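You operate a simulated robot arm through the tools that you are given. There is no shell and no other tool. Be economical: measure what you need, move in short steps, check, and stop when the job is done.

Carry out the task below with a simulated two-armed robot. There is one attempt and no reset: what you move stays moved.

JOB
Pick up the yellow tamper with one hand, pass it to the other hand and put it on the drain plate of the teal stand. Set down upright: yellow tamper.

The check looks at the end state, three seconds after you hand in, the way a careful person would. Anything else that was tipped, shoved, dropped, spilled or broken makes it a failure.

ROBOT AND FRAMES
Two 7-joint arms with two-finger parallel grippers on one trunk, on a base that drives. Base frame: it is fixed to the floor where the robot stands at the start and does not move with it; the origin is under the middle of the robot, x ahead of it, y to its left, z up. Lengths are in mm, angles in degrees, forces in N, time in s.
The left shoulder is at the start at [60, 143, 938], the right one opposite. With the tool pointing down near the work surface each hand reaches from about 320 to 740 mm from the robot's upright axis, wherever it stands, measured 20 degrees to its own side. Places, roughly: drain plate of the teal stand (40x12 cm) [500, -1820, 800]. Payload 1.57 kg a hand.
The tool frame of a hand sits at the grasp point between the pads (the TCP): z along the fingers, y along the line on which they close. The tips reach 30 mm beyond it. The gripper opens to 110 mm. The fingers are 24 mm wide and 12 mm thick; the gripper's body (48 by 112 mm) begins 78 mm behind the TCP.
Orientation is that of the tool frame in the base frame, as a unit quaternion [x, y, z, w]. With the fingers straight down and closing along the base's y, the tool's x points along the base's -x, its y along +y and its z along -z.

CONTROLS
- The arms move only by the tool step_arm. It takes "left_steps", "right_steps" or both (then of equal length, played together; a hand with none holds still); each is a list of rows, each an object (a shift or turn left out is 0, a gripper value left out holds the last) with "translation": the shift along the tool's x, y, z in mm, a list of three; "angular": the turn, a rotation vector about the tool's x, y, z in degrees, a list of three; "claw": the opening in per cent of the stroke, from 0 (shut) to 100 (fully open). In form: [{"translation": [x, y, z], "angular": [rx, ry, rz], "claw": claw}, ...]. A call has 1 to 8 rows; each row shifts and turns the commanded pose from where the row before left it, along the tool's axes as they then stand. Each row takes 0.2 s and may step no farther than 50 mm and 8.6 degrees from the row before; otherwise, or with a gripper value out of range, the whole call is refused. A pose out of reach is approached as far as the arm can. The call stops where the force on the tool passes 40 N (or 10 N more than at its start, if that is more) or the arm is blocked; 0.2 s more then pass. Each finger travels about 45 mm/s and halts on what it meets, pressing with about 37 N; the grip force reading is that of the motor and also rises with nothing between the fingers. The clock runs only during rows and for 0.2 s after the last one: add rows that do not move to give the fingers time. The reply holds the time, the measured pose of the TCP, the force on the tool along the base axes, the opening and the grip force, in the units named above and with some noise, with the torque about the TCP (base axes, N m) and any sound that the robot's microphone picked up, and new pictures: "pictures" is both (left out), scene, wrist or none (wrist: the cameras of the hands that moved).
- Cameras (640 x 400 px; columns grow to the right, rows downward): "scene" is now at [47.5, 7.1, 1548]; the picture's right is [0.10, -1.00, 0.00], its down [-0.75, -0.07, -0.66] and it looks along [0.66, 0.06, -0.75] (base axes); focal length 267 px, centre (320, 200). "left" rides on the left gripper at [70, -16, -141] in its tool frame; the picture's right is [0.23, 0.97, 0.00], its down [-0.86, 0.20, -0.48] and it looks along [-0.47, 0.11, 0.88] (tool axes); focal length 222 px, centre (320, 200). "right" rides on the right gripper at [70, 16, -141] in its tool frame; the picture's right is [-0.23, 0.97, 0.00], its down [-0.86, -0.20, -0.48] and it looks along [-0.47, -0.11, 0.88] (tool axes); focal length 222 px, centre (320, 200).
- move_column(by): slides the trunk up (or, below 0, down) by that many mm; the arms and the scene camera ride with it, the base frame stays. It gives what a move gives, with no picture.
- drive_base(legs): drives the robot by 1 to 6 legs, each [ahead, left, turn to the left] in mm, mm and degrees, along the robot's own axes; the way and the turn of a leg run together, so that a leg with both is an arc; at most 1500 mm and 180 degrees a leg. The arms and the cameras ride along, it lands a little off, and it stops where it bumps. It gives what a move gives, and a new picture of the scene camera.
- turn_head(pan, tilt): turns the head with the scene camera to pan (to the left, within 86 degrees either way) and tilt (down, from -29 to 69), counted from straight ahead of the robot. It gives what a move gives, and a new picture of the scene camera.
- locate(camera, pixels): there is no depth. For up to 12 entries [column, row, z] of the newest picture of that camera ("zoom" is the newest enlarged one), the place [x, y] in the base frame at which the ray of that pixel passes the height z, good to about 2 mm. The clock stands still meanwhile.
- inspect(camera, box): a new picture of the part [left, top, right, bottom] of that camera's present view, enlarged. The clock stands still meanwhile.
- finish_job(): hands the job in; it is judged then, once.

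Keep the steps short. Do not move on a guess: measure, check each grasp and each placing, and mend mistakes. In all there are 80 turns and 260 pictures (those below and enlarged ones count). Leave the grippers open and the arms clear of the work at the hand-in unless told otherwise, and finish with a single line.

The tools are called after "Call:" by a JSON object that holds its "method" and its "body". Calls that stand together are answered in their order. step_arm: Moves the arms, as the interface text tells. Its arguments: {"type":"object","properties":{"left_steps":{"type":"array"},"right_steps":{"type":"array"},"pictures":{"type":"string","enum":["both","scene","wrist","none"]}},"required":[]} The other tools are called the same way: move_column (by) slides the trunk up or down; drive_base (legs) drives the base; turn_head (pan, tilt) turns the head that bears the scene camera; locate (camera, pixels) gives the place at which the rays of pixels pass given heights; inspect (camera, box) takes an enlarged picture of a part of a camera's view; finish_job () hands the job in.

At the start:

```text
t: 0.0
left_ee_pos: [419.1, 193.9, 1096.7]
left_ee_rot: [0.0, 1.0, 0.0, 0.0]
left_force: [-0.1, -0.2, 1.1]
left_ft_torque: [-0.02, -0.01, -0.03]
left_gripper_width: 109.7
left_grasp_force: 0.1
right_ee_pos: [463.3, -159.5, 1115.8]
right_ee_rot: [0.0, 1.0, 0.0, 0.0]
right_force: [-0.3, -0.9, 0.0]
right_ft_torque: [-0.02, -0.01, 0.0]
right_gripper_width: 109.9
right_grasp_force: 0.0
trunk travel left (down, up): [-537.0, 53.0]
robot x, y, heading: [0.5, -0.7, 0.0]
head pan, tilt: [5.6, 48.7]
```

scene: 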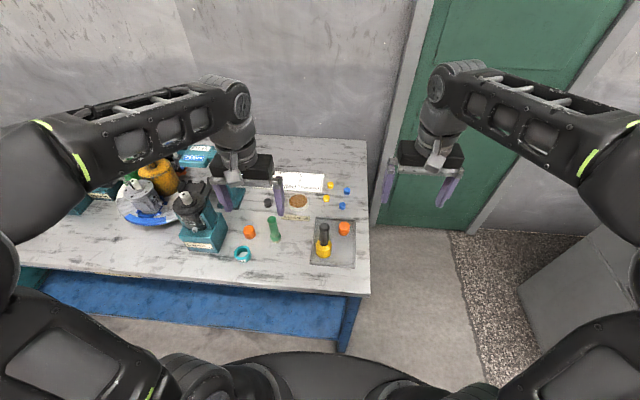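
right: 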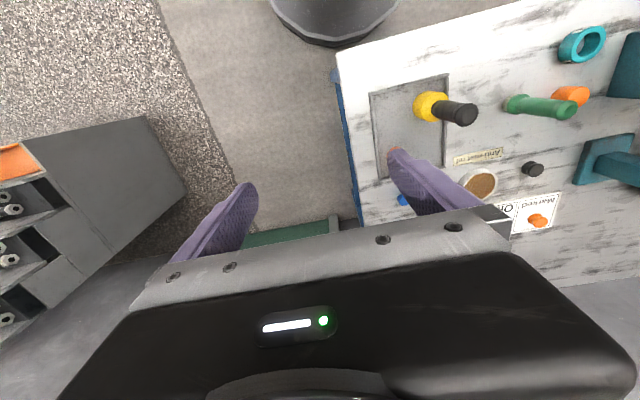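
left: 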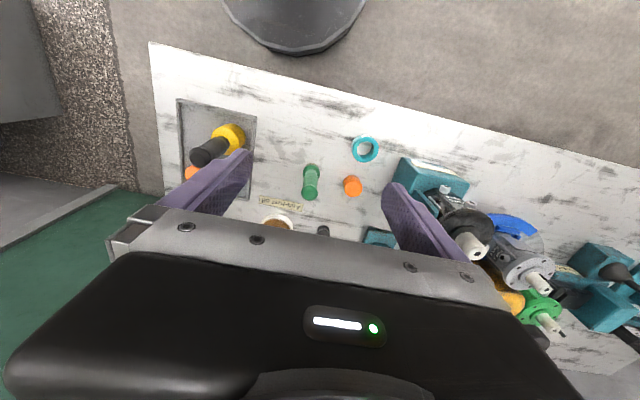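

I see the tamper (yellow base, black handle) near scene px (323,242). I'll enlarge it and take rough positions.

Call:
{"method": "inspect", "body": {"camera": "scene", "box": [230, 160, 390, 290]}}

Call:
{"method": "locate", "body": {"camera": "scene", "pixels": [[323, 252, 750], [323, 252, 800], [324, 228, 800], [324, 228, 850], [345, 228, 800], [315, 262, 800], [355, 262, 800], [368, 292, 800], [275, 230, 800]]}}

Call:
{"method": "turn_head", "body": {"pan": -80, "tilt": 25}}

```text
3.08 times, centred on (310, 225) of scene
```

zoom: 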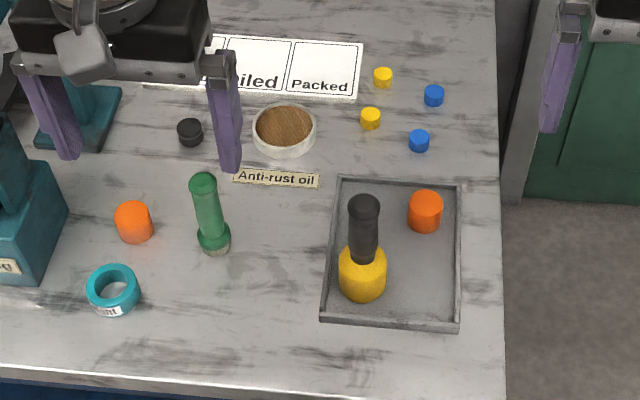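

```text
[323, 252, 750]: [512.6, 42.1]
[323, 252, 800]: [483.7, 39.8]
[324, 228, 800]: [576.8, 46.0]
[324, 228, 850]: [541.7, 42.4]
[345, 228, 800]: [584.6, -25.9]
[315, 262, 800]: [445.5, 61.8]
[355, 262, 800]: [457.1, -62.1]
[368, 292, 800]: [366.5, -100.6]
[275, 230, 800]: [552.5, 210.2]
```

```text
t: 1.6
left_ee_pos: [420.1, 193.1, 1095.3]
left_ee_rot: [0.0, 1.0, 0.0, 0.001]
left_force: [-0.3, -0.1, -0.5]
left_ft_torque: [0.01, -0.01, 0.01]
left_gripper_width: 110.1
left_grasp_force: 0.0
right_ee_pos: [463.7, -159.6, 1115.9]
right_ee_rot: [0.0, 1.0, 0.0, 0.0]
right_force: [0.5, 0.6, -0.8]
right_ft_torque: [0.0, 0.02, -0.02]
right_gripper_width: 109.8
right_grasp_force: 0.0
trunk travel left (down, up): [-537.0, 53.0]
robot x, y, heading: [-1.0, 0.3, -0.0]
head pan, tilt: [-80.0, 25.0]
```

scene: 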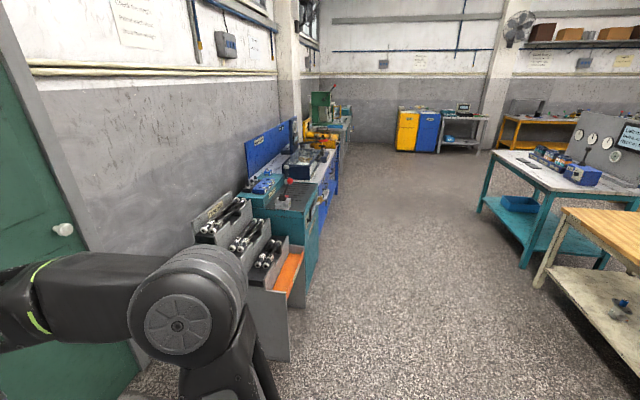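

The teal stand is seen past the tool rack, around px (290,195). I'll zoom there.

Call:
{"method": "inspect", "body": {"camera": "scene", "box": [190, 110, 350, 300]}}

Call:
{"method": "turn_head", "body": {"pan": -10, "tilt": 55}}

```text
2.11 times, centred on (270, 205) of scene
```

zoom: 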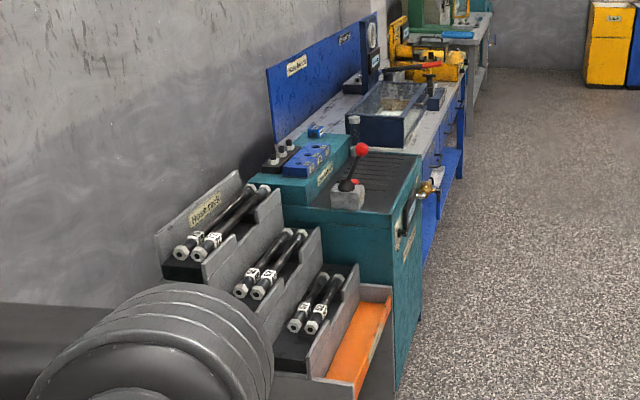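

```text
t: 3.0
left_ee_pos: [419.7, 193.4, 1096.1]
left_ee_rot: [0.0, 1.0, 0.0, 0.0]
left_force: [-0.4, 0.3, 0.4]
left_ft_torque: [-0.03, 0.02, -0.02]
left_gripper_width: 110.1
left_grasp_force: 0.0
right_ee_pos: [464.2, -159.4, 1115.0]
right_ee_rot: [0.0, 1.0, 0.0, 0.0]
right_force: [-0.7, -0.7, -1.1]
right_ft_torque: [-0.04, 0.01, 0.03]
right_gripper_width: 110.1
right_grasp_force: 0.1
trunk travel left (down, up): [-537.0, 53.0]
robot x, y, heading: [-5.0, -2.7, -0.2]
head pan, tilt: [-10.0, 55.0]
```

scene: 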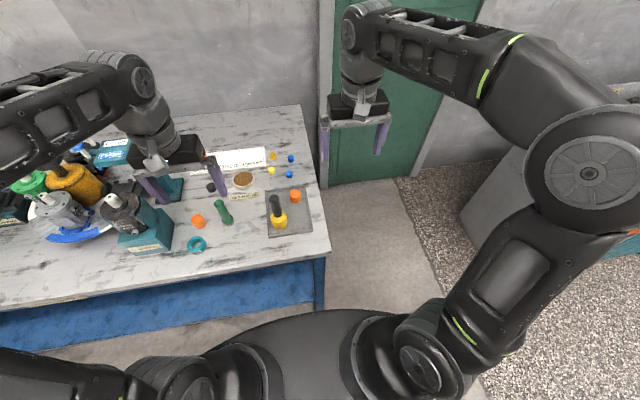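

Now I'll get the tray's height by comparing the tray corners in the scene and right wrist views.

Call:
{"method": "inspect", "body": {"camera": "scene", "box": [240, 140, 340, 260]}}

Call:
{"method": "locate", "body": {"camera": "right", "pixels": [[370, 94, 750], [370, 94, 800], [370, 94, 850], [447, 75, 750], [447, 75, 800], [447, 75, 850], [428, 106, 800], [428, 106, 850]]}}

Call:
{"method": "locate", "body": {"camera": "scene", "pixels": [[269, 237, 750], [269, 237, 800], [269, 237, 850], [313, 230, 750], [313, 230, 800], [313, 230, 850]]}}

Call:
{"method": "inspect", "body": {"camera": "right", "box": [340, 50, 500, 180]}}

```text
3.33 times, centred on (290, 200) of scene
```

zoom: 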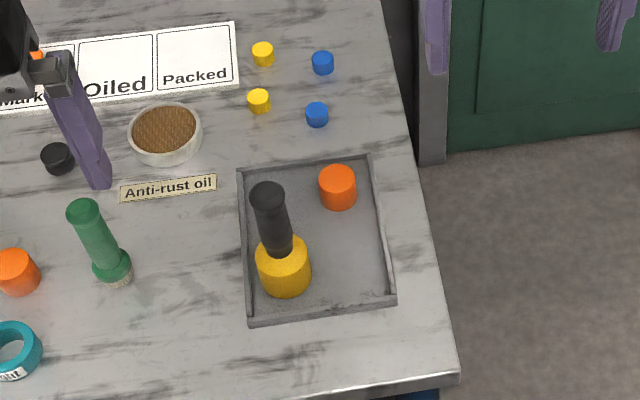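

```text
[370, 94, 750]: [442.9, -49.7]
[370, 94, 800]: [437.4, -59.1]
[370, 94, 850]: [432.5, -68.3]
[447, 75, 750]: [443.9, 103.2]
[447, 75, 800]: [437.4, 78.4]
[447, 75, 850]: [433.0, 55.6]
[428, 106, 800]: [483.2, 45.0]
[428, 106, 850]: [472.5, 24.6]
```

```text
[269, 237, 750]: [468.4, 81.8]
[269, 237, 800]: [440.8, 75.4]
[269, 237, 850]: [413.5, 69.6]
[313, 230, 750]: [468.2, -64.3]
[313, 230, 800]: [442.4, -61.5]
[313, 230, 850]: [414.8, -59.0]
```

```text
3.08 times, centred on (420, 115) of right
```

zoom: 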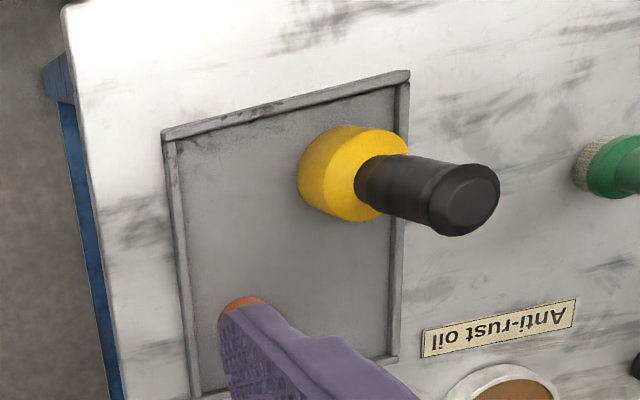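

Tray rim is at about z 803 (both views agree). Now the tamper's axis and top height, from both views.

Call:
{"method": "locate", "body": {"camera": "scene", "pixels": [[279.2, 221.9, 795], [279.2, 221.9, 800], [274.4, 198.8, 880], [274.4, 198.8, 900], [274.4, 198.8, 920], [274.4, 198.8, 940]]}}

Call:
{"method": "locate", "body": {"camera": "right", "pixels": [[426.5, 106.2, 795], [426.5, 106.2, 800], [468.7, 114.4, 880], [468.7, 114.4, 900], [468.7, 114.4, 920], [468.7, 114.4, 940]]}}

Call:
{"method": "locate", "body": {"camera": "left", "pixels": [[201, 156, 880], [201, 156, 900], [201, 156, 920], [230, 140, 800]]}}

```text
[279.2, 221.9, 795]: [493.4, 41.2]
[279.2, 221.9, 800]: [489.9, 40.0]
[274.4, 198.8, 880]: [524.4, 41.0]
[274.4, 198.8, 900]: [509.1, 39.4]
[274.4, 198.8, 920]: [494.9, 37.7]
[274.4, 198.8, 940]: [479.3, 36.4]
```

```text
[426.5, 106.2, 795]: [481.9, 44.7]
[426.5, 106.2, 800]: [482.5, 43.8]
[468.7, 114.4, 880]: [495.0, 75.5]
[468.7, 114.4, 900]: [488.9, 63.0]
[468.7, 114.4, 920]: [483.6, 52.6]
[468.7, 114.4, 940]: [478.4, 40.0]
```

```text
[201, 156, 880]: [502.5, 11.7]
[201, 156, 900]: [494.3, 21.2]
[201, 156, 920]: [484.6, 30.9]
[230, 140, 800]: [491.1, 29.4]
```

Tamper axis is about (486, 41), top about z 930. Plan: the right hand takes the low part of the handle with its fingers tilted toward +y and closing along x. The left hand then takes the handle top from straight above, and it does the placing. First I'll turn the right wrist in place.

Call:
{"method": "step_arm", "body": {"right_steps": [{"angular": [0, 0, 8.5]}, {"angular": [0, 0, 8.5]}, {"angular": [0, 0, 8.5]}, {"angular": [0, 0, 8.5]}, {"angular": [0, 0, 8.5]}, {"angular": [0, 0, 8.5]}, {"angular": [0, 0, 8.5]}, {"angular": [0, 0, 8.5]}], "pictures": "none"}}

Call:
{"method": "step_arm", "body": {"right_steps": [{"angular": [0, 0, 8.5]}, {"angular": [0, 0, 8.5]}, {"angular": [0, 0, 5]}, {"angular": [0, 8.5, 0]}, {"angular": [0, 8.5, 0]}, {"angular": [0, 8.5, 0]}, {"angular": [0, 8.5, 0]}], "pictures": "scene"}}

```text
t: 4.8
left_ee_pos: [419.8, 192.1, 1096.0]
left_ee_rot: [0.0, 1.0, 0.0, 0.001]
left_force: [-0.5, -0.2, 0.0]
left_ft_torque: [0.03, 0.06, -0.02]
left_gripper_width: 110.3
left_grasp_force: 0.0
right_ee_pos: [464.1, -159.3, 1116.1]
right_ee_rot: [0.561, 0.828, 0.0, 0.0]
right_force: [0.9, 0.6, 0.4]
right_ft_torque: [0.0, 0.0, -0.01]
right_gripper_width: 110.0
right_grasp_force: 0.1
trunk travel left (down, up): [-537.0, 53.0]
robot x, y, heading: [1.6, 1.0, -0.1]
head pan, tilt: [-10.0, 55.0]
```

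```text
t: 6.4
left_ee_pos: [418.5, 192.5, 1096.5]
left_ee_rot: [-0.001, 1.0, 0.0, 0.0]
left_force: [-0.1, 0.3, 0.5]
left_ft_torque: [0.03, -0.03, -0.03]
left_gripper_width: 109.9
left_grasp_force: 0.1
right_ee_pos: [464.7, -160.4, 1115.7]
right_ee_rot: [0.676, 0.676, 0.208, -0.208]
right_force: [0.0, -0.4, -0.3]
right_ft_torque: [0.02, 0.0, -0.02]
right_gripper_width: 110.1
right_grasp_force: 0.1
trunk travel left (down, up): [-537.0, 53.0]
robot x, y, heading: [-2.4, 1.7, 0.1]
head pan, tilt: [-10.0, 55.0]
```

scene: 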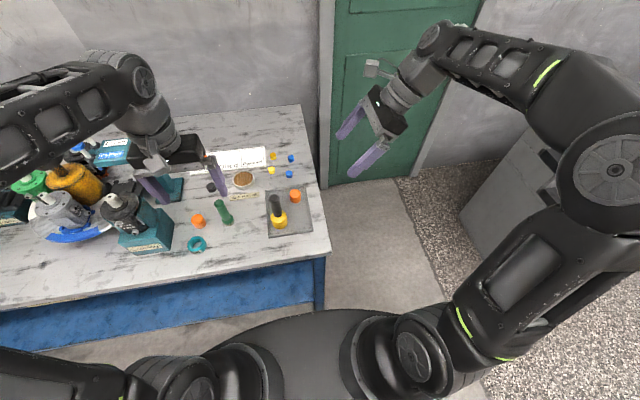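

The orientation works. I'll tilt on to 60° and go to the standoff (486, -89, 930), with claw at 55%.

Call:
{"method": "step_arm", "body": {"right_steps": [{"angular": [0, 8.5, 0], "claw": 55}, {"angular": [0, 8.5, 0]}, {"angular": [0, 8.5, 0]}, {"angular": [0, 0.5, 0], "translation": [-25.1, 4.2, 30.9]}, {"translation": [-25.1, 4.2, 30.9]}, {"translation": [-25.1, 4.2, 30.9]}, {"translation": [-25.1, 4.2, 30.9]}, {"translation": [-25.1, 4.2, 30.9]}]}}

```text
t: 8.2
left_ee_pos: [418.6, 193.1, 1096.1]
left_ee_rot: [0.001, 1.0, 0.0, 0.0]
left_force: [-0.6, 1.4, 0.7]
left_ft_torque: [0.0, 0.01, -0.01]
left_gripper_width: 109.8
left_grasp_force: 0.0
right_ee_pos: [484.1, -89.7, 927.8]
right_ee_rot: [0.612, 0.612, 0.354, -0.354]
right_force: [0.9, -0.6, -0.8]
right_ft_torque: [0.04, 0.02, 0.01]
right_gripper_width: 60.6
right_grasp_force: 0.1
trunk travel left (down, up): [-537.0, 53.0]
robot x, y, heading: [-1.1, 0.8, -0.0]
head pan, tilt: [-10.0, 55.0]
```

scene: 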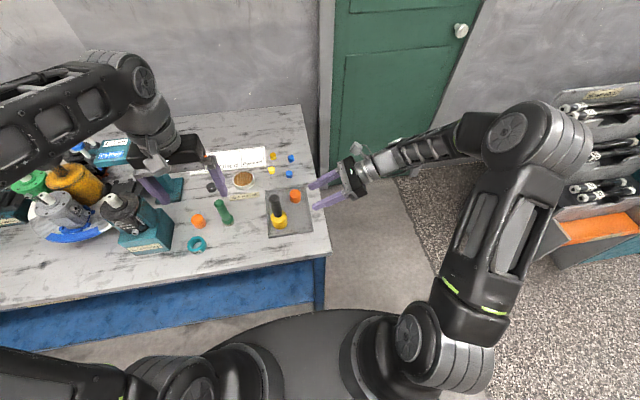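
right: 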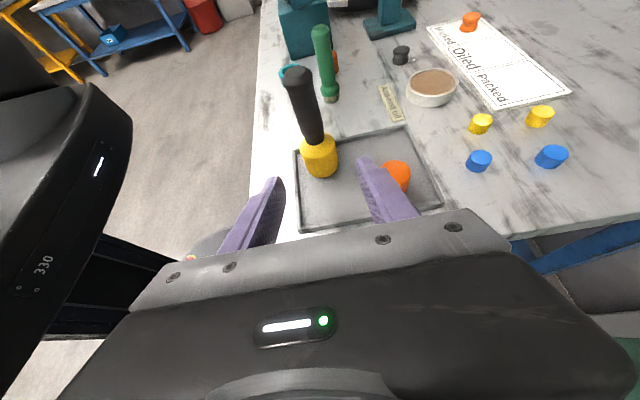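

Clear view. I'll enlarge the tamper in the right wrist view to measure the axis and the height where the handle starts.

Call:
{"method": "inspect", "body": {"camera": "right", "box": [240, 50, 440, 240]}}

Call:
{"method": "locate", "body": {"camera": "right", "pixels": [[319, 167, 800], [319, 143, 830], [319, 143, 840], [298, 75, 920], [298, 75, 930], [298, 75, 940], [309, 110, 875], [400, 186, 800], [398, 166, 830]]}}

```text
2.11 times, centred on (340, 145) of right
```

zoom: 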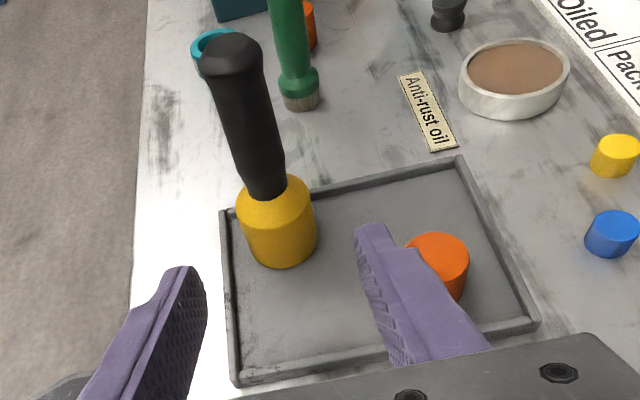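

```text
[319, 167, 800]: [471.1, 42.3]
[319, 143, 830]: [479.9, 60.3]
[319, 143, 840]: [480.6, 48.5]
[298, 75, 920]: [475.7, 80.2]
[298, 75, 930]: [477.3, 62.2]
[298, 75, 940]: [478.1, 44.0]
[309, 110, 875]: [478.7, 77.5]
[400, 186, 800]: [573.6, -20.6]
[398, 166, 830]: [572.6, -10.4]
```

The axis is near (480, 44). The handle runs from z≈838 to 938. I'll advance 95 mm along the fingers and look again.

Call:
{"method": "step_arm", "body": {"right_steps": [{"translation": [2, -2, 31]}, {"translation": [2, -2, 31]}, {"translation": [0.7, 0, 31]}, {}], "pictures": "wrist"}}

Call:
{"method": "inspect", "body": {"camera": "right", "box": [220, 60, 420, 260]}}

```text
t: 9.2
left_ee_pos: [418.2, 193.2, 1096.2]
left_ee_rot: [0.0, 1.0, 0.001, 0.001]
left_force: [-0.8, -0.3, 0.3]
left_ft_torque: [0.03, 0.02, -0.01]
left_gripper_width: 110.3
left_grasp_force: 0.1
right_ee_pos: [480.6, -6.6, 883.9]
right_ee_rot: [0.613, 0.612, 0.354, -0.353]
right_force: [-0.3, 0.2, 0.0]
right_ft_torque: [0.02, 0.04, 0.01]
right_gripper_width: 60.8
right_grasp_force: 0.0
trunk travel left (down, up): [-537.0, 53.0]
robot x, y, heading: [1.1, 0.7, 0.0]
head pan, tilt: [-10.0, 55.0]
```

right: 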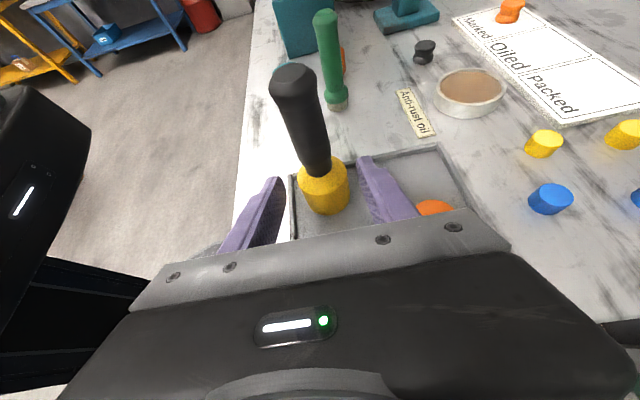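

```text
2.00 times, centred on (320, 160) of right
```

zoom: 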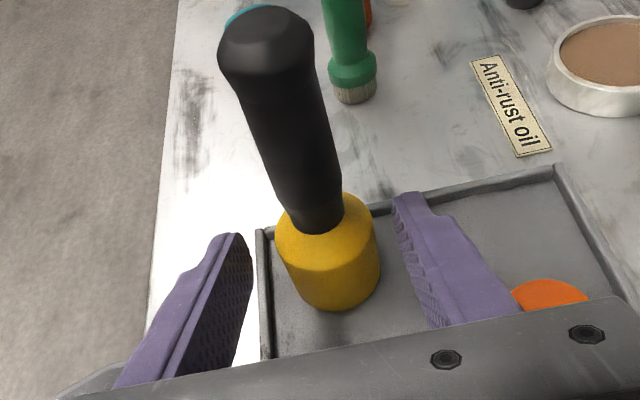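

Call:
{"method": "locate", "body": {"camera": "right", "pixels": [[319, 174, 838], [319, 174, 845], [325, 201, 800], [314, 154, 860], [294, 78, 938]]}}

```text
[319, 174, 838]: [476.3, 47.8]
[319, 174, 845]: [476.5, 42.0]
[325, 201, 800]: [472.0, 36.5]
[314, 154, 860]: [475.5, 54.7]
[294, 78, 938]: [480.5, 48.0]
```

The axis is about (477.5, 44), with the neck at z≈842. I'll go to (477.5, 44, 858), then close.

Call:
{"method": "step_arm", "body": {"right_steps": [{"translation": [1.5, -1.5, 28.4]}, {"translation": [1.4, -1.5, 28.4]}, {}], "pictures": "wrist"}}

```text
t: 10.0
left_ee_pos: [418.8, 193.2, 1095.4]
left_ee_rot: [-0.001, 1.0, 0.001, 0.0]
left_force: [0.5, -0.6, 0.4]
left_ft_torque: [0.01, 0.0, 0.02]
left_gripper_width: 109.7
left_grasp_force: 0.1
right_ee_pos: [478.6, 44.2, 859.7]
right_ee_rot: [0.612, 0.612, 0.354, -0.354]
right_force: [-0.4, 0.8, 0.0]
right_ft_torque: [-0.01, 0.02, -0.01]
right_gripper_width: 60.5
right_grasp_force: 0.0
trunk travel left (down, up): [-537.0, 53.0]
robot x, y, heading: [-0.4, -0.2, 0.2]
head pan, tilt: [-10.0, 55.0]
```

right: 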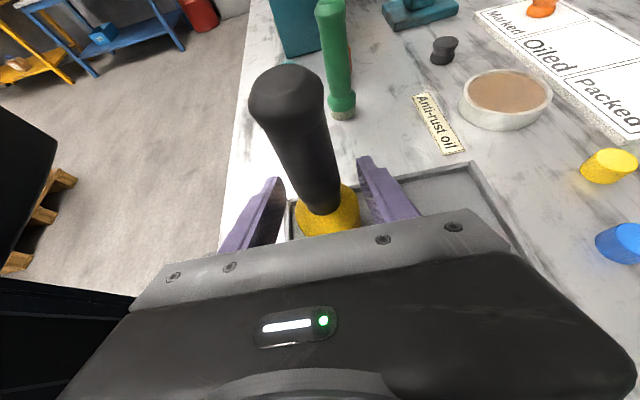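

The handle is centred between the pads, so I'll close.

Call:
{"method": "step_arm", "body": {"right_steps": [{"claw": 0}, {}, {}, {}, {}], "pictures": "wrist"}}

```text
t: 11.2
left_ee_pos: [418.2, 192.7, 1095.7]
left_ee_rot: [0.0, 1.0, 0.001, 0.0]
left_force: [-0.3, -0.5, -0.2]
left_ft_torque: [0.0, 0.0, 0.0]
left_gripper_width: 109.9
left_grasp_force: 0.0
right_ee_pos: [479.5, 45.7, 860.3]
right_ee_rot: [0.612, 0.612, 0.354, -0.354]
right_force: [7.7, -0.2, 5.5]
right_ft_torque: [-0.03, -0.23, 0.09]
right_gripper_width: 46.8
right_grasp_force: 37.0
trunk travel left (down, up): [-537.0, 53.0]
robot x, y, heading: [1.7, 1.7, -0.1]
head pan, tilt: [-10.0, 55.0]
```

right: 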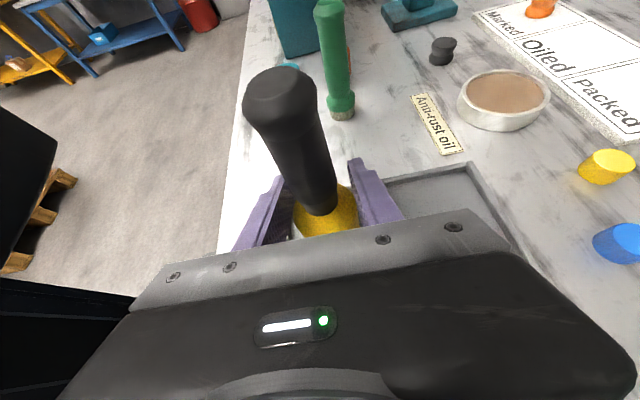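

The grip width of 46.8 mm matches the yellow base rim, not the handle, so I'm too low. I'll open, rise 25 mm, make the fingers more horizontal and look.

Call:
{"method": "step_arm", "body": {"right_steps": [{"claw": 58}, {}, {"translation": [17.3, 0, -10]}, {"translation": [4.3, 0, -2.5]}, {"angular": [0, 8, 0]}, {"angular": [0, 8, 0]}, {}], "pictures": "both"}}

Call:
{"method": "inspect", "body": {"camera": "right", "box": [220, 60, 420, 260]}}

```text
t: 12.8
left_ee_pos: [419.1, 192.5, 1096.6]
left_ee_rot: [0.0, 1.0, 0.001, 0.0]
left_force: [0.7, -0.1, 0.7]
left_ft_torque: [-0.02, -0.01, 0.0]
left_gripper_width: 109.8
left_grasp_force: 0.0
right_ee_pos: [476.6, 44.6, 885.2]
right_ee_rot: [0.557, 0.557, 0.436, -0.435]
right_force: [-0.3, 0.3, 0.5]
right_ft_torque: [0.0, 0.01, -0.02]
right_gripper_width: 63.8
right_grasp_force: 0.0
trunk travel left (down, up): [-537.0, 53.0]
robot x, y, heading: [-1.7, 1.1, -0.0]
head pan, tilt: [-10.0, 55.0]
```

scene: 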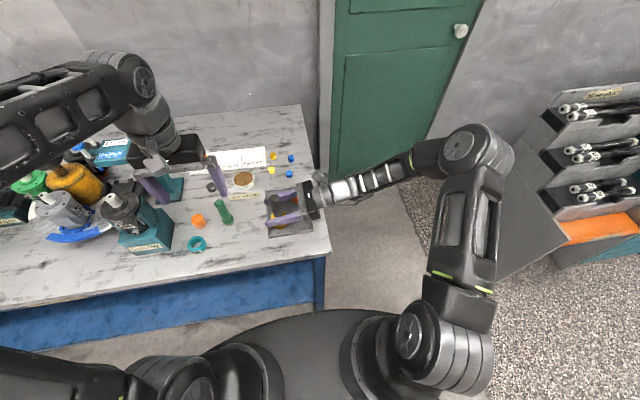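
right: 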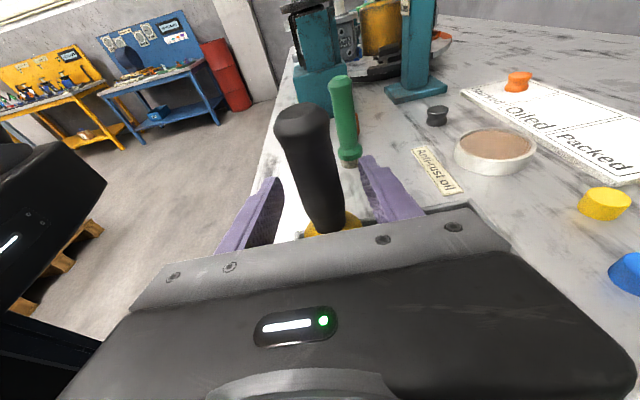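

```text
2.00 times, centred on (320, 160) of right
```

zoom: 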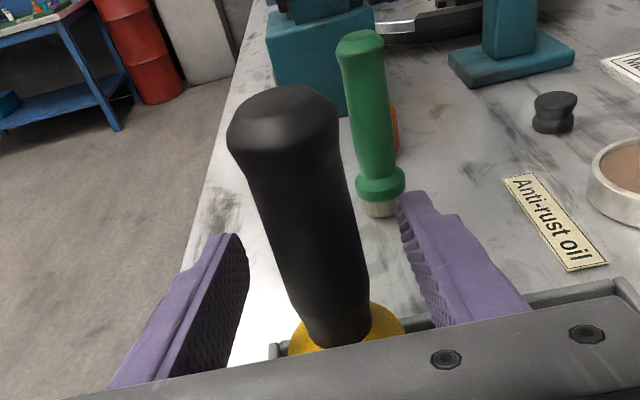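

Now the pads flank the handle only. I'll lower 8 mm, to leave room above for the left hand, and close.

Call:
{"method": "step_arm", "body": {"right_steps": [{"translation": [-7.8, 0, 1.9]}, {"claw": 0}, {}, {}, {}, {}], "pictures": "wrist"}}

Call:
{"method": "inspect", "body": {"camera": "right", "box": [220, 60, 420, 260]}}

```text
t: 14.2
left_ee_pos: [419.8, 193.0, 1094.5]
left_ee_rot: [-0.001, 1.0, 0.0, 0.0]
left_force: [0.3, 0.4, 0.7]
left_ft_torque: [-0.02, -0.01, -0.03]
left_gripper_width: 110.2
left_grasp_force: 0.0
right_ee_pos: [478.6, 44.0, 877.3]
right_ee_rot: [0.557, 0.557, 0.436, -0.435]
right_force: [7.4, 0.6, 4.5]
right_ft_torque: [0.03, -0.34, 0.0]
right_gripper_width: 26.7
right_grasp_force: 37.0
trunk travel left (down, up): [-537.0, 53.0]
robot x, y, heading: [2.2, -0.4, -0.1]
head pan, tilt: [-10.0, 55.0]
```

right: 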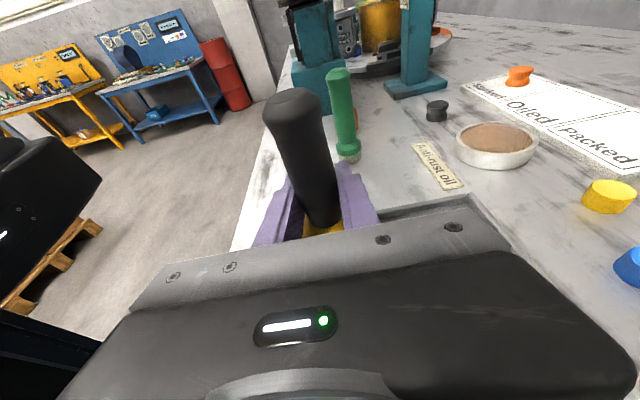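

```text
2.00 times, centred on (320, 160) of right
```

zoom: 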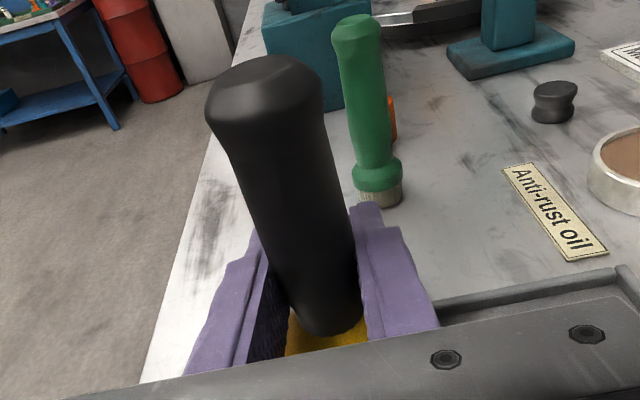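

Gripped on the handle (26.7 mm, 37 N). I'll lift it straight up 150 mm in short rows.

Call:
{"method": "step_arm", "body": {"right_steps": [{"translation": [19.4, 0, -4.8]}, {"translation": [19.4, 0, -4.8]}, {"translation": [29.1, 0, -7.3]}, {"translation": [38.8, 0, -9.7]}, {"translation": [38.8, 0, -9.7]}, {}], "pictures": "both"}}

Call:
{"method": "inspect", "body": {"camera": "scene", "box": [220, 120, 360, 260]}}

Call:
{"method": "inspect", "body": {"camera": "left", "box": [120, 60, 320, 240]}}

```text
t: 15.6
left_ee_pos: [419.9, 193.4, 1096.1]
left_ee_rot: [0.0, 1.0, 0.001, 0.0]
left_force: [0.6, 1.1, -0.2]
left_ft_torque: [0.0, 0.02, -0.03]
left_gripper_width: 110.1
left_grasp_force: 0.0
right_ee_pos: [477.9, 43.7, 1028.2]
right_ee_rot: [0.557, 0.557, 0.435, -0.436]
right_force: [0.1, 0.3, -5.6]
right_ft_torque: [0.06, 0.0, 0.0]
right_gripper_width: 26.5
right_grasp_force: 37.1
trunk travel left (down, up): [-537.0, 53.0]
robot x, y, heading: [-3.1, -0.9, -0.1]
head pan, tilt: [-10.0, 55.0]
```

scene: 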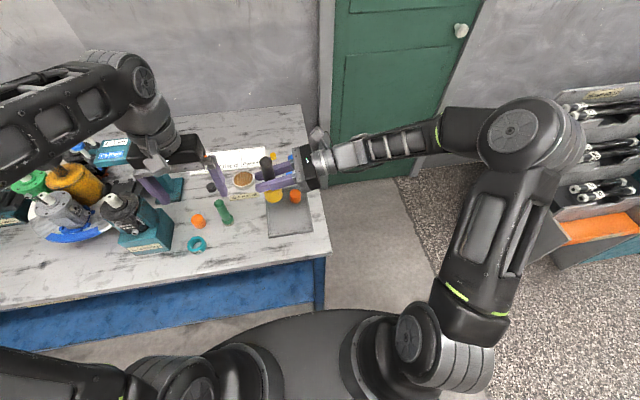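
right: 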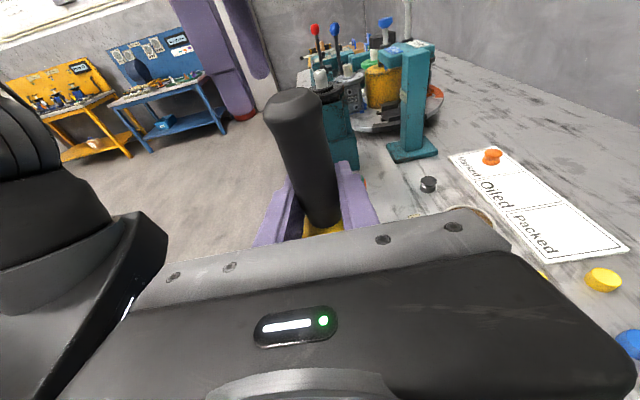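

```text
2.86 times, centred on (290, 190) of scene
```

zoom: 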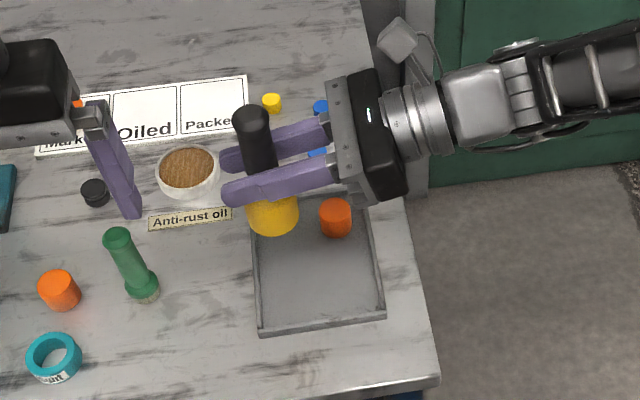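

```text
2.22 times, centred on (220, 150) of left
```

zoom: 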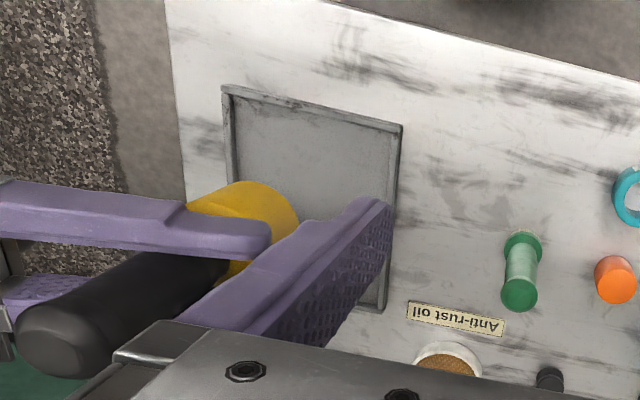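

Lifted cleanly: upright, about 0.57 kg. Next the left hand: turn it +90° about its axis, so it closes along x with its camera away from the right arm, and raise it 80 mm.

Call:
{"method": "locate", "body": {"camera": "scene", "pixels": [[265.5, 161.3, 1080], [265.5, 161.3, 1090], [265.5, 161.3, 1100]]}}

Call:
{"method": "step_arm", "body": {"left_steps": [{"angular": [0, 0, 8.5], "translation": [0, 0, -20]}, {"angular": [0, 0, 8.5], "translation": [0, 0, -20]}, {"angular": [0, 0, 8.5], "translation": [0, 0, -20]}, {"angular": [0, 0, 8.5], "translation": [0, 0, -20]}, {"angular": [0, 0, 8.5]}, {"angular": [0, 0, 8.5]}, {"angular": [0, 0, 8.5]}, {"angular": [0, 0, 8.5]}], "pictures": "none"}}

Call:
{"method": "step_arm", "body": {"left_steps": [{"angular": [0, 0, 8.5]}, {"angular": [0, 0, 8.5]}, {"angular": [0, 0, 5]}, {}], "pictures": "both"}}

```text
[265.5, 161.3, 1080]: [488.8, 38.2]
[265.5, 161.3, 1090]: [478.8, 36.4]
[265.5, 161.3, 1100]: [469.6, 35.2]
```

```text
t: 17.4
left_ee_pos: [437.0, 192.9, 1141.3]
left_ee_rot: [0.469, 0.881, -0.018, 0.055]
left_force: [-0.3, 0.0, 0.5]
left_ft_torque: [-0.01, 0.03, 0.01]
left_gripper_width: 110.1
left_grasp_force: 0.1
left hand out of reach, approached as far as the arm can: row 2, 3, 4
right_ee_pos: [476.1, 44.8, 1028.1]
right_ee_rot: [0.557, 0.558, 0.435, -0.436]
right_force: [0.3, 0.3, -6.0]
right_ft_torque: [0.01, -0.01, -0.01]
right_gripper_width: 26.3
right_grasp_force: 37.6
trunk travel left (down, up): [-537.0, 53.0]
robot x, y, heading: [0.8, 3.0, 0.2]
head pan, tilt: [-10.0, 55.0]
```

```text
t: 18.4
left_ee_pos: [435.6, 193.3, 1142.1]
left_ee_rot: [0.627, 0.776, -0.007, 0.058]
left_force: [-0.4, -0.7, -0.1]
left_ft_torque: [-0.02, 0.01, 0.0]
left_gripper_width: 109.9
left_grasp_force: 0.2
right_ee_pos: [477.7, 43.8, 1028.2]
right_ee_rot: [0.558, 0.557, 0.435, -0.435]
right_force: [-0.9, 0.4, -5.2]
right_ft_torque: [0.06, -0.02, 0.04]
right_gripper_width: 26.4
right_grasp_force: 36.8
trunk travel left (down, up): [-537.0, 53.0]
robot x, y, heading: [2.9, 1.1, 0.1]
head pan, tilt: [-10.0, 55.0]
```

scene: 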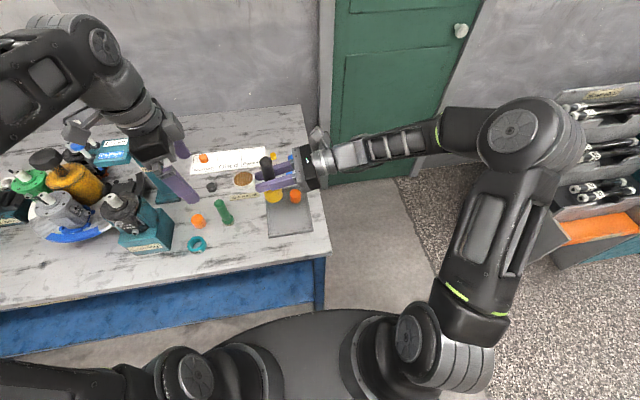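
left: 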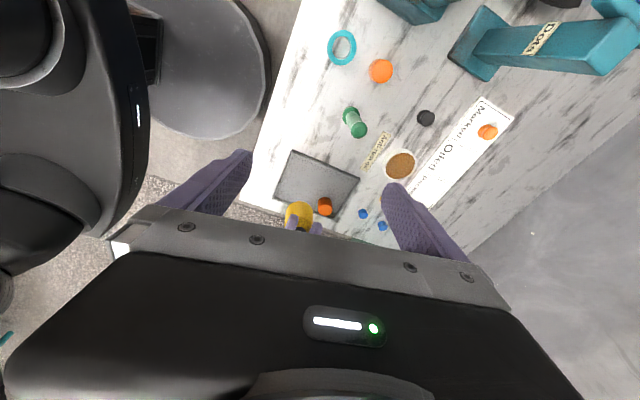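

The left arm is at its height limit, so I'll do the handover lower: right down 60 mm, left down about 60 mm, to re-read its pose.

Call:
{"method": "step_arm", "body": {"right_steps": [{"translation": [-29.1, 0, 7.2]}, {"translation": [-29.1, 0, 7.3]}, {}], "left_steps": [{"translation": [0, 0, 30]}, {"translation": [0, 0, 30]}, {}], "pictures": "none"}}

```text
t: 19.2
left_ee_pos: [441.7, 188.3, 1081.4]
left_ee_rot: [0.627, 0.777, -0.008, 0.059]
left_force: [0.3, 0.3, 1.4]
left_ft_torque: [0.02, 0.01, -0.02]
left_gripper_width: 110.5
left_grasp_force: 0.1
right_ee_pos: [478.6, 44.5, 967.0]
right_ee_rot: [0.558, 0.557, 0.436, -0.435]
right_force: [-0.7, 0.7, -5.3]
right_ft_torque: [0.01, 0.0, 0.01]
right_gripper_width: 26.2
right_grasp_force: 37.1
trunk travel left (down, up): [-537.0, 53.0]
robot x, y, heading: [-1.5, 1.6, 0.1]
head pan, tilt: [-10.0, 55.0]
```

I'll correct the left orientation to exactly straight down, then move it to (478, 110) and look.

Call:
{"method": "step_arm", "body": {"left_steps": [{"angular": [2.05, 2.7, 6.1]}, {"angular": [2.05, 2.7, 6.1]}, {"translation": [-39, 18, -2]}, {"translation": [-39, 18, -2]}, {}], "pictures": "both"}}

```text
t: 20.4
left_ee_pos: [477.7, 112.1, 1085.0]
left_ee_rot: [0.707, 0.707, 0.001, 0.0]
left_force: [-1.4, 0.8, -0.2]
left_ft_torque: [0.01, -0.04, -0.01]
left_gripper_width: 110.1
left_grasp_force: 0.0
right_ee_pos: [479.0, 45.2, 966.7]
right_ee_rot: [0.557, 0.558, 0.435, -0.436]
right_force: [-0.3, 0.1, -4.8]
right_ft_torque: [0.03, 0.0, -0.02]
right_gripper_width: 26.4
right_grasp_force: 37.4
trunk travel left (down, up): [-537.0, 53.0]
robot x, y, heading: [-2.7, 2.5, 0.2]
head pan, tilt: [-10.0, 55.0]
```

scene: 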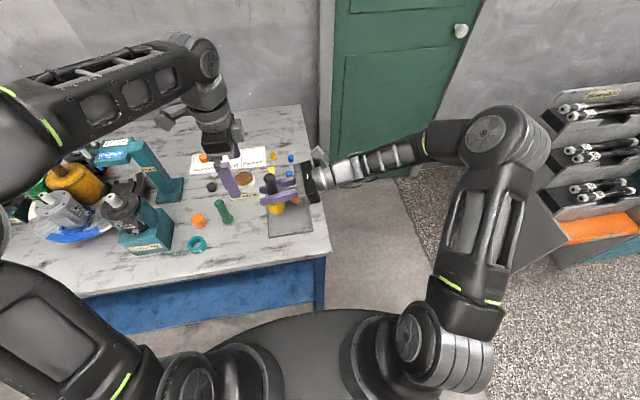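
left: 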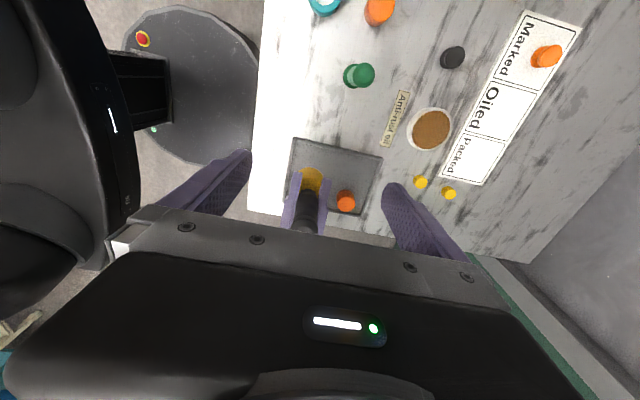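

All as expected. I'll slide the left hand over the handle, staying at z 1085 so the tips are 27 mm above it.

Call:
{"method": "step_arm", "body": {"left_steps": [{"translation": [-34, 0, 0]}, {"translation": [-33, 0, 0]}, {}], "pictures": "both"}}

Call:
{"method": "inspect", "body": {"camera": "scene", "box": [210, 110, 350, 250]}}

Call:
{"method": "inspect", "body": {"camera": "right", "box": [200, 0, 440, 260]}}

```text
t: 21.2
left_ee_pos: [477.6, 42.6, 1087.1]
left_ee_rot: [0.707, 0.708, 0.001, 0.0]
left_force: [0.2, 0.1, 0.2]
left_ft_torque: [0.0, 0.01, -0.01]
left_gripper_width: 109.9
left_grasp_force: 0.0
right_ee_pos: [478.7, 44.4, 967.4]
right_ee_rot: [0.557, 0.558, 0.435, -0.436]
right_force: [-0.2, 0.6, -5.5]
right_ft_torque: [0.02, -0.01, -0.02]
right_gripper_width: 26.5
right_grasp_force: 37.0
trunk travel left (down, up): [-537.0, 53.0]
robot x, y, heading: [-3.1, 0.4, 0.0]
head pan, tilt: [-10.0, 55.0]
```

scene: 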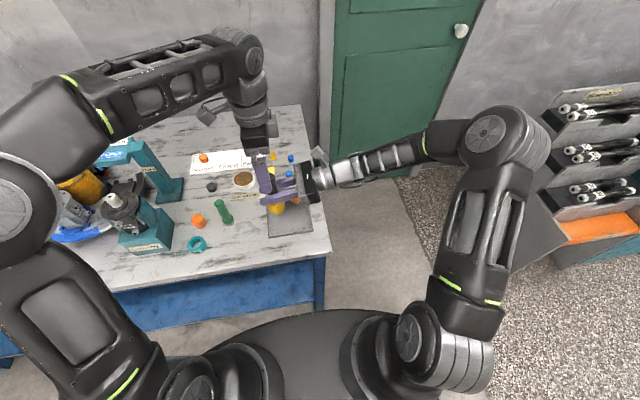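
left: 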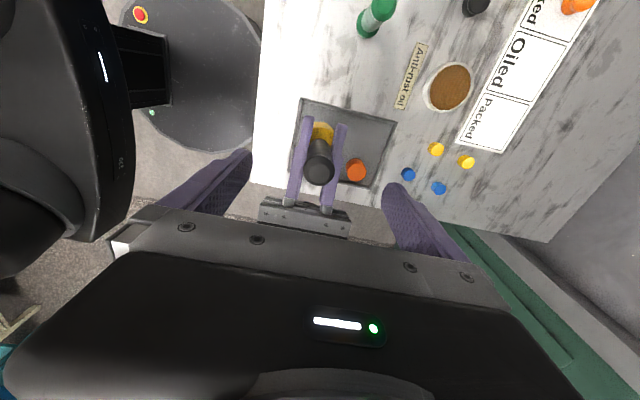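

```text
2.86 times, centred on (280, 180) of scene
```

zoom: 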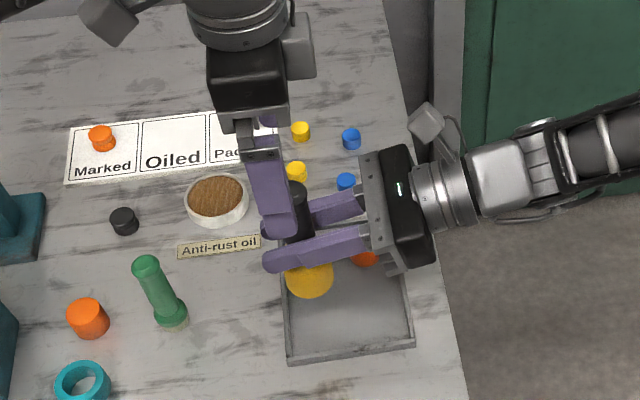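

```text
1.54 times, centred on (320, 130) of right
```

zoom: 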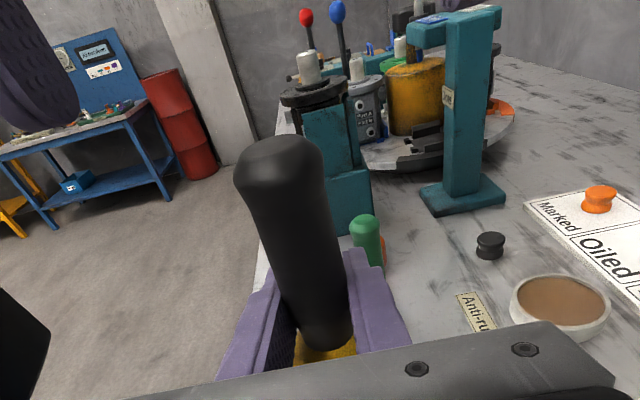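

Call:
{"method": "locate", "body": {"camera": "left", "pixels": [[320, 172, 1020], [320, 172, 1028], [320, 172, 1035]]}}

Call:
{"method": "locate", "body": {"camera": "right", "pixels": [[294, 100, 1020], [294, 100, 1028], [294, 100, 1035]]}}

```text
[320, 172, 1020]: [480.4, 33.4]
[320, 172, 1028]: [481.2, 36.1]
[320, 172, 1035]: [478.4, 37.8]
```

```text
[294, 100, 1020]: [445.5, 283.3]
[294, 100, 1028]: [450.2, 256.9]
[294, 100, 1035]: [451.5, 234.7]
```

The handle top is at about (480, 37, 1028). The left hand goes down to TCP z 1022, so its tips are at 992 above the right fingers' 984, with y about 39. I'll watch the force.

Call:
{"method": "step_arm", "body": {"left_steps": [{"translation": [-3.6, 1.5, 15]}, {"translation": [0, 0, 20]}, {"translation": [0, 0, 20]}, {"translation": [0, 0, 10]}, {}], "pictures": "both"}}

Call:
{"method": "inspect", "body": {"camera": "right", "box": [200, 0, 440, 260]}}

```text
t: 22.4
left_ee_pos: [478.9, 38.3, 1021.6]
left_ee_rot: [0.707, 0.707, 0.001, 0.0]
left_force: [-0.6, 0.4, -0.3]
left_ft_torque: [-0.01, 0.03, -0.02]
left_gripper_width: 110.2
left_grasp_force: 0.1
right_ee_pos: [478.7, 44.3, 967.2]
right_ee_rot: [0.558, 0.557, 0.435, -0.435]
right_force: [-0.4, -0.1, -6.0]
right_ft_torque: [0.04, 0.0, 0.02]
right_gripper_width: 26.5
right_grasp_force: 36.8
trunk travel left (down, up): [-537.0, 53.0]
robot x, y, heading: [-0.7, -1.7, 0.0]
head pan, tilt: [-10.0, 55.0]
```

scene: 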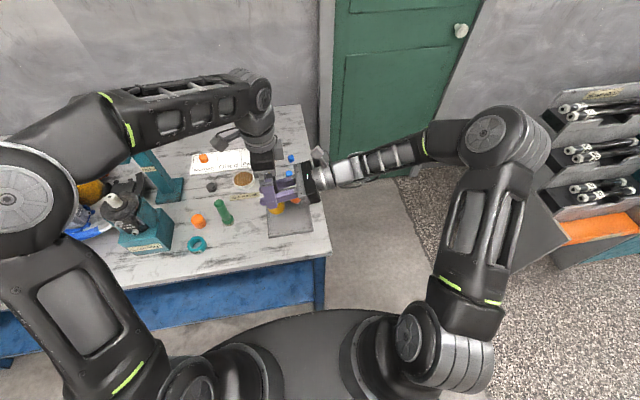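
left: 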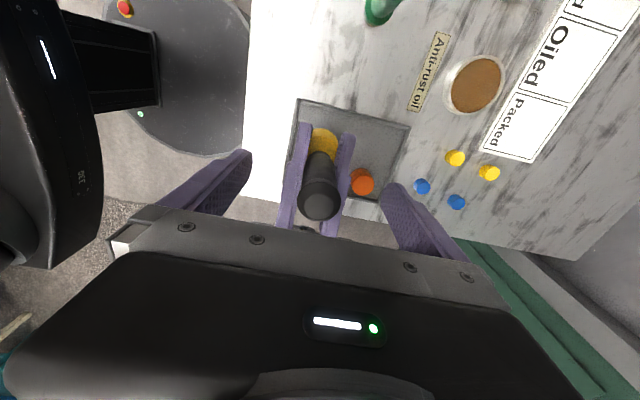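

```text
1.54 times, centred on (320, 130) of right
```

zoom: 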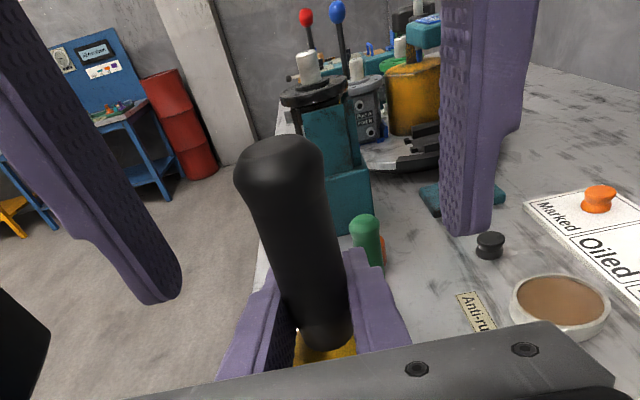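

The left fingers straddle the handle above the right fingers, so I'll close the left.

Call:
{"method": "step_arm", "body": {"left_steps": [{"claw": 0}, {}, {}, {}, {}, {}], "pictures": "both"}}

Call:
{"method": "inspect", "body": {"camera": "right", "box": [200, 0, 440, 260]}}

```text
t: 23.8
left_ee_pos: [479.2, 38.7, 1021.4]
left_ee_rot: [0.707, 0.707, 0.0, 0.0]
left_force: [-1.6, 0.4, 0.4]
left_ft_torque: [-0.1, 0.19, 0.02]
left_gripper_width: 26.7
left_grasp_force: 23.8
right_ee_pos: [478.8, 44.3, 966.9]
right_ee_rot: [0.557, 0.557, 0.435, -0.436]
right_force: [0.5, 0.3, -5.8]
right_ft_torque: [0.12, -0.11, 0.01]
right_gripper_width: 26.1
right_grasp_force: 37.1
trunk travel left (down, up): [-537.0, 53.0]
robot x, y, heading: [1.1, 1.9, -0.1]
head pan, tilt: [-10.0, 55.0]
```

scene: 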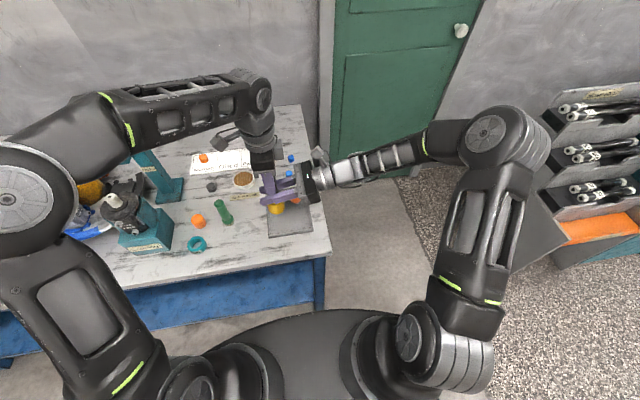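
left: 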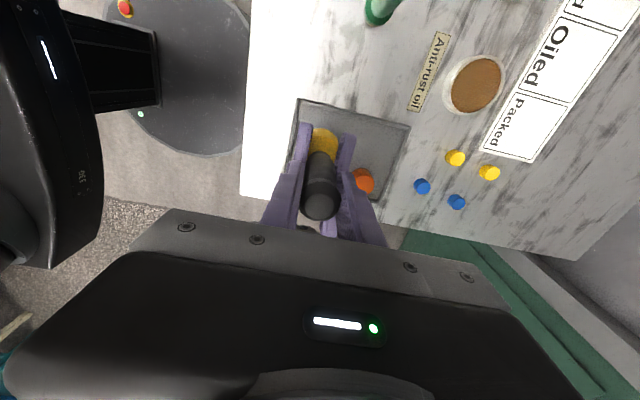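

```text
1.54 times, centred on (320, 130) of right
```

zoom: 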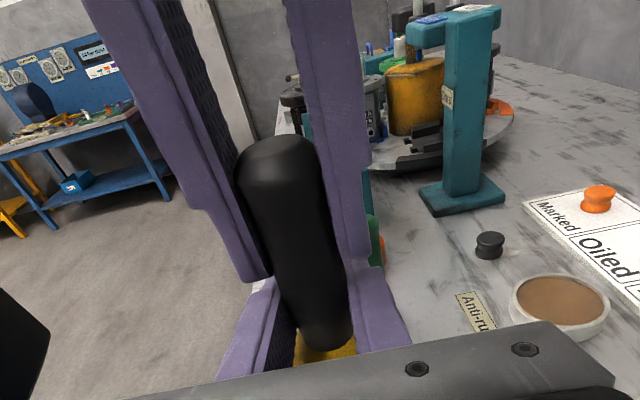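

The left has met the handle at 26.7 mm. I'll wait for full grip force before letting go.

Call:
{"method": "step_arm", "body": {"left_steps": [{"claw": 0}, {}, {}], "pictures": "none"}}

```text
t: 24.6
left_ee_pos: [479.2, 37.9, 1022.1]
left_ee_rot: [0.707, 0.708, 0.001, 0.0]
left_force: [-3.8, -1.1, 2.2]
left_ft_torque: [-0.02, 0.27, -0.01]
left_gripper_width: 26.4
left_grasp_force: 37.3
right_ee_pos: [478.1, 43.8, 968.4]
right_ee_rot: [0.557, 0.557, 0.436, -0.435]
right_force: [2.6, -0.1, -6.3]
right_ft_torque: [0.07, -0.06, 0.0]
right_gripper_width: 26.2
right_grasp_force: 36.8
trunk travel left (down, up): [-537.0, 53.0]
robot x, y, heading: [1.8, 1.0, -0.1]
head pan, tilt: [-10.0, 55.0]
```

Left holds with 37 N. I'll open the right and back it straight out along its fingers.

Call:
{"method": "step_arm", "body": {"right_steps": [{"claw": 55}, {}, {}], "pictures": "wrist"}}

```text
t: 25.4
left_ee_pos: [478.9, 39.8, 1021.2]
left_ee_rot: [0.707, 0.708, 0.001, 0.0]
left_force: [-0.2, -0.4, 0.4]
left_ft_torque: [0.04, 0.02, -0.02]
left_gripper_width: 27.0
left_grasp_force: 36.6
right_ee_pos: [479.0, 44.3, 967.7]
right_ee_rot: [0.557, 0.557, 0.436, -0.436]
right_force: [0.0, 1.1, 0.3]
right_ft_torque: [0.0, 0.02, -0.01]
right_gripper_width: 60.5
right_grasp_force: 0.0
trunk travel left (down, up): [-537.0, 53.0]
robot x, y, heading: [0.1, -2.9, -0.1]
head pan, tilt: [-10.0, 55.0]
```

right: 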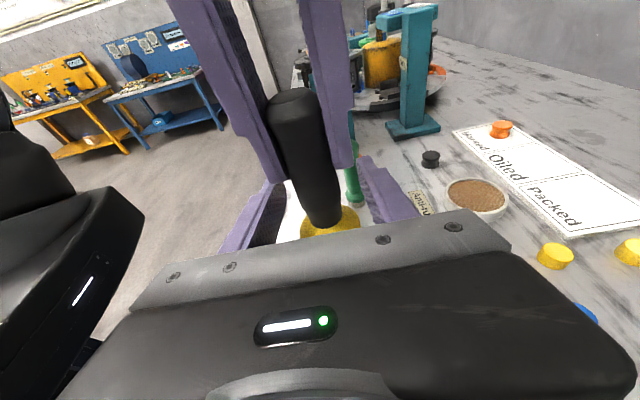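

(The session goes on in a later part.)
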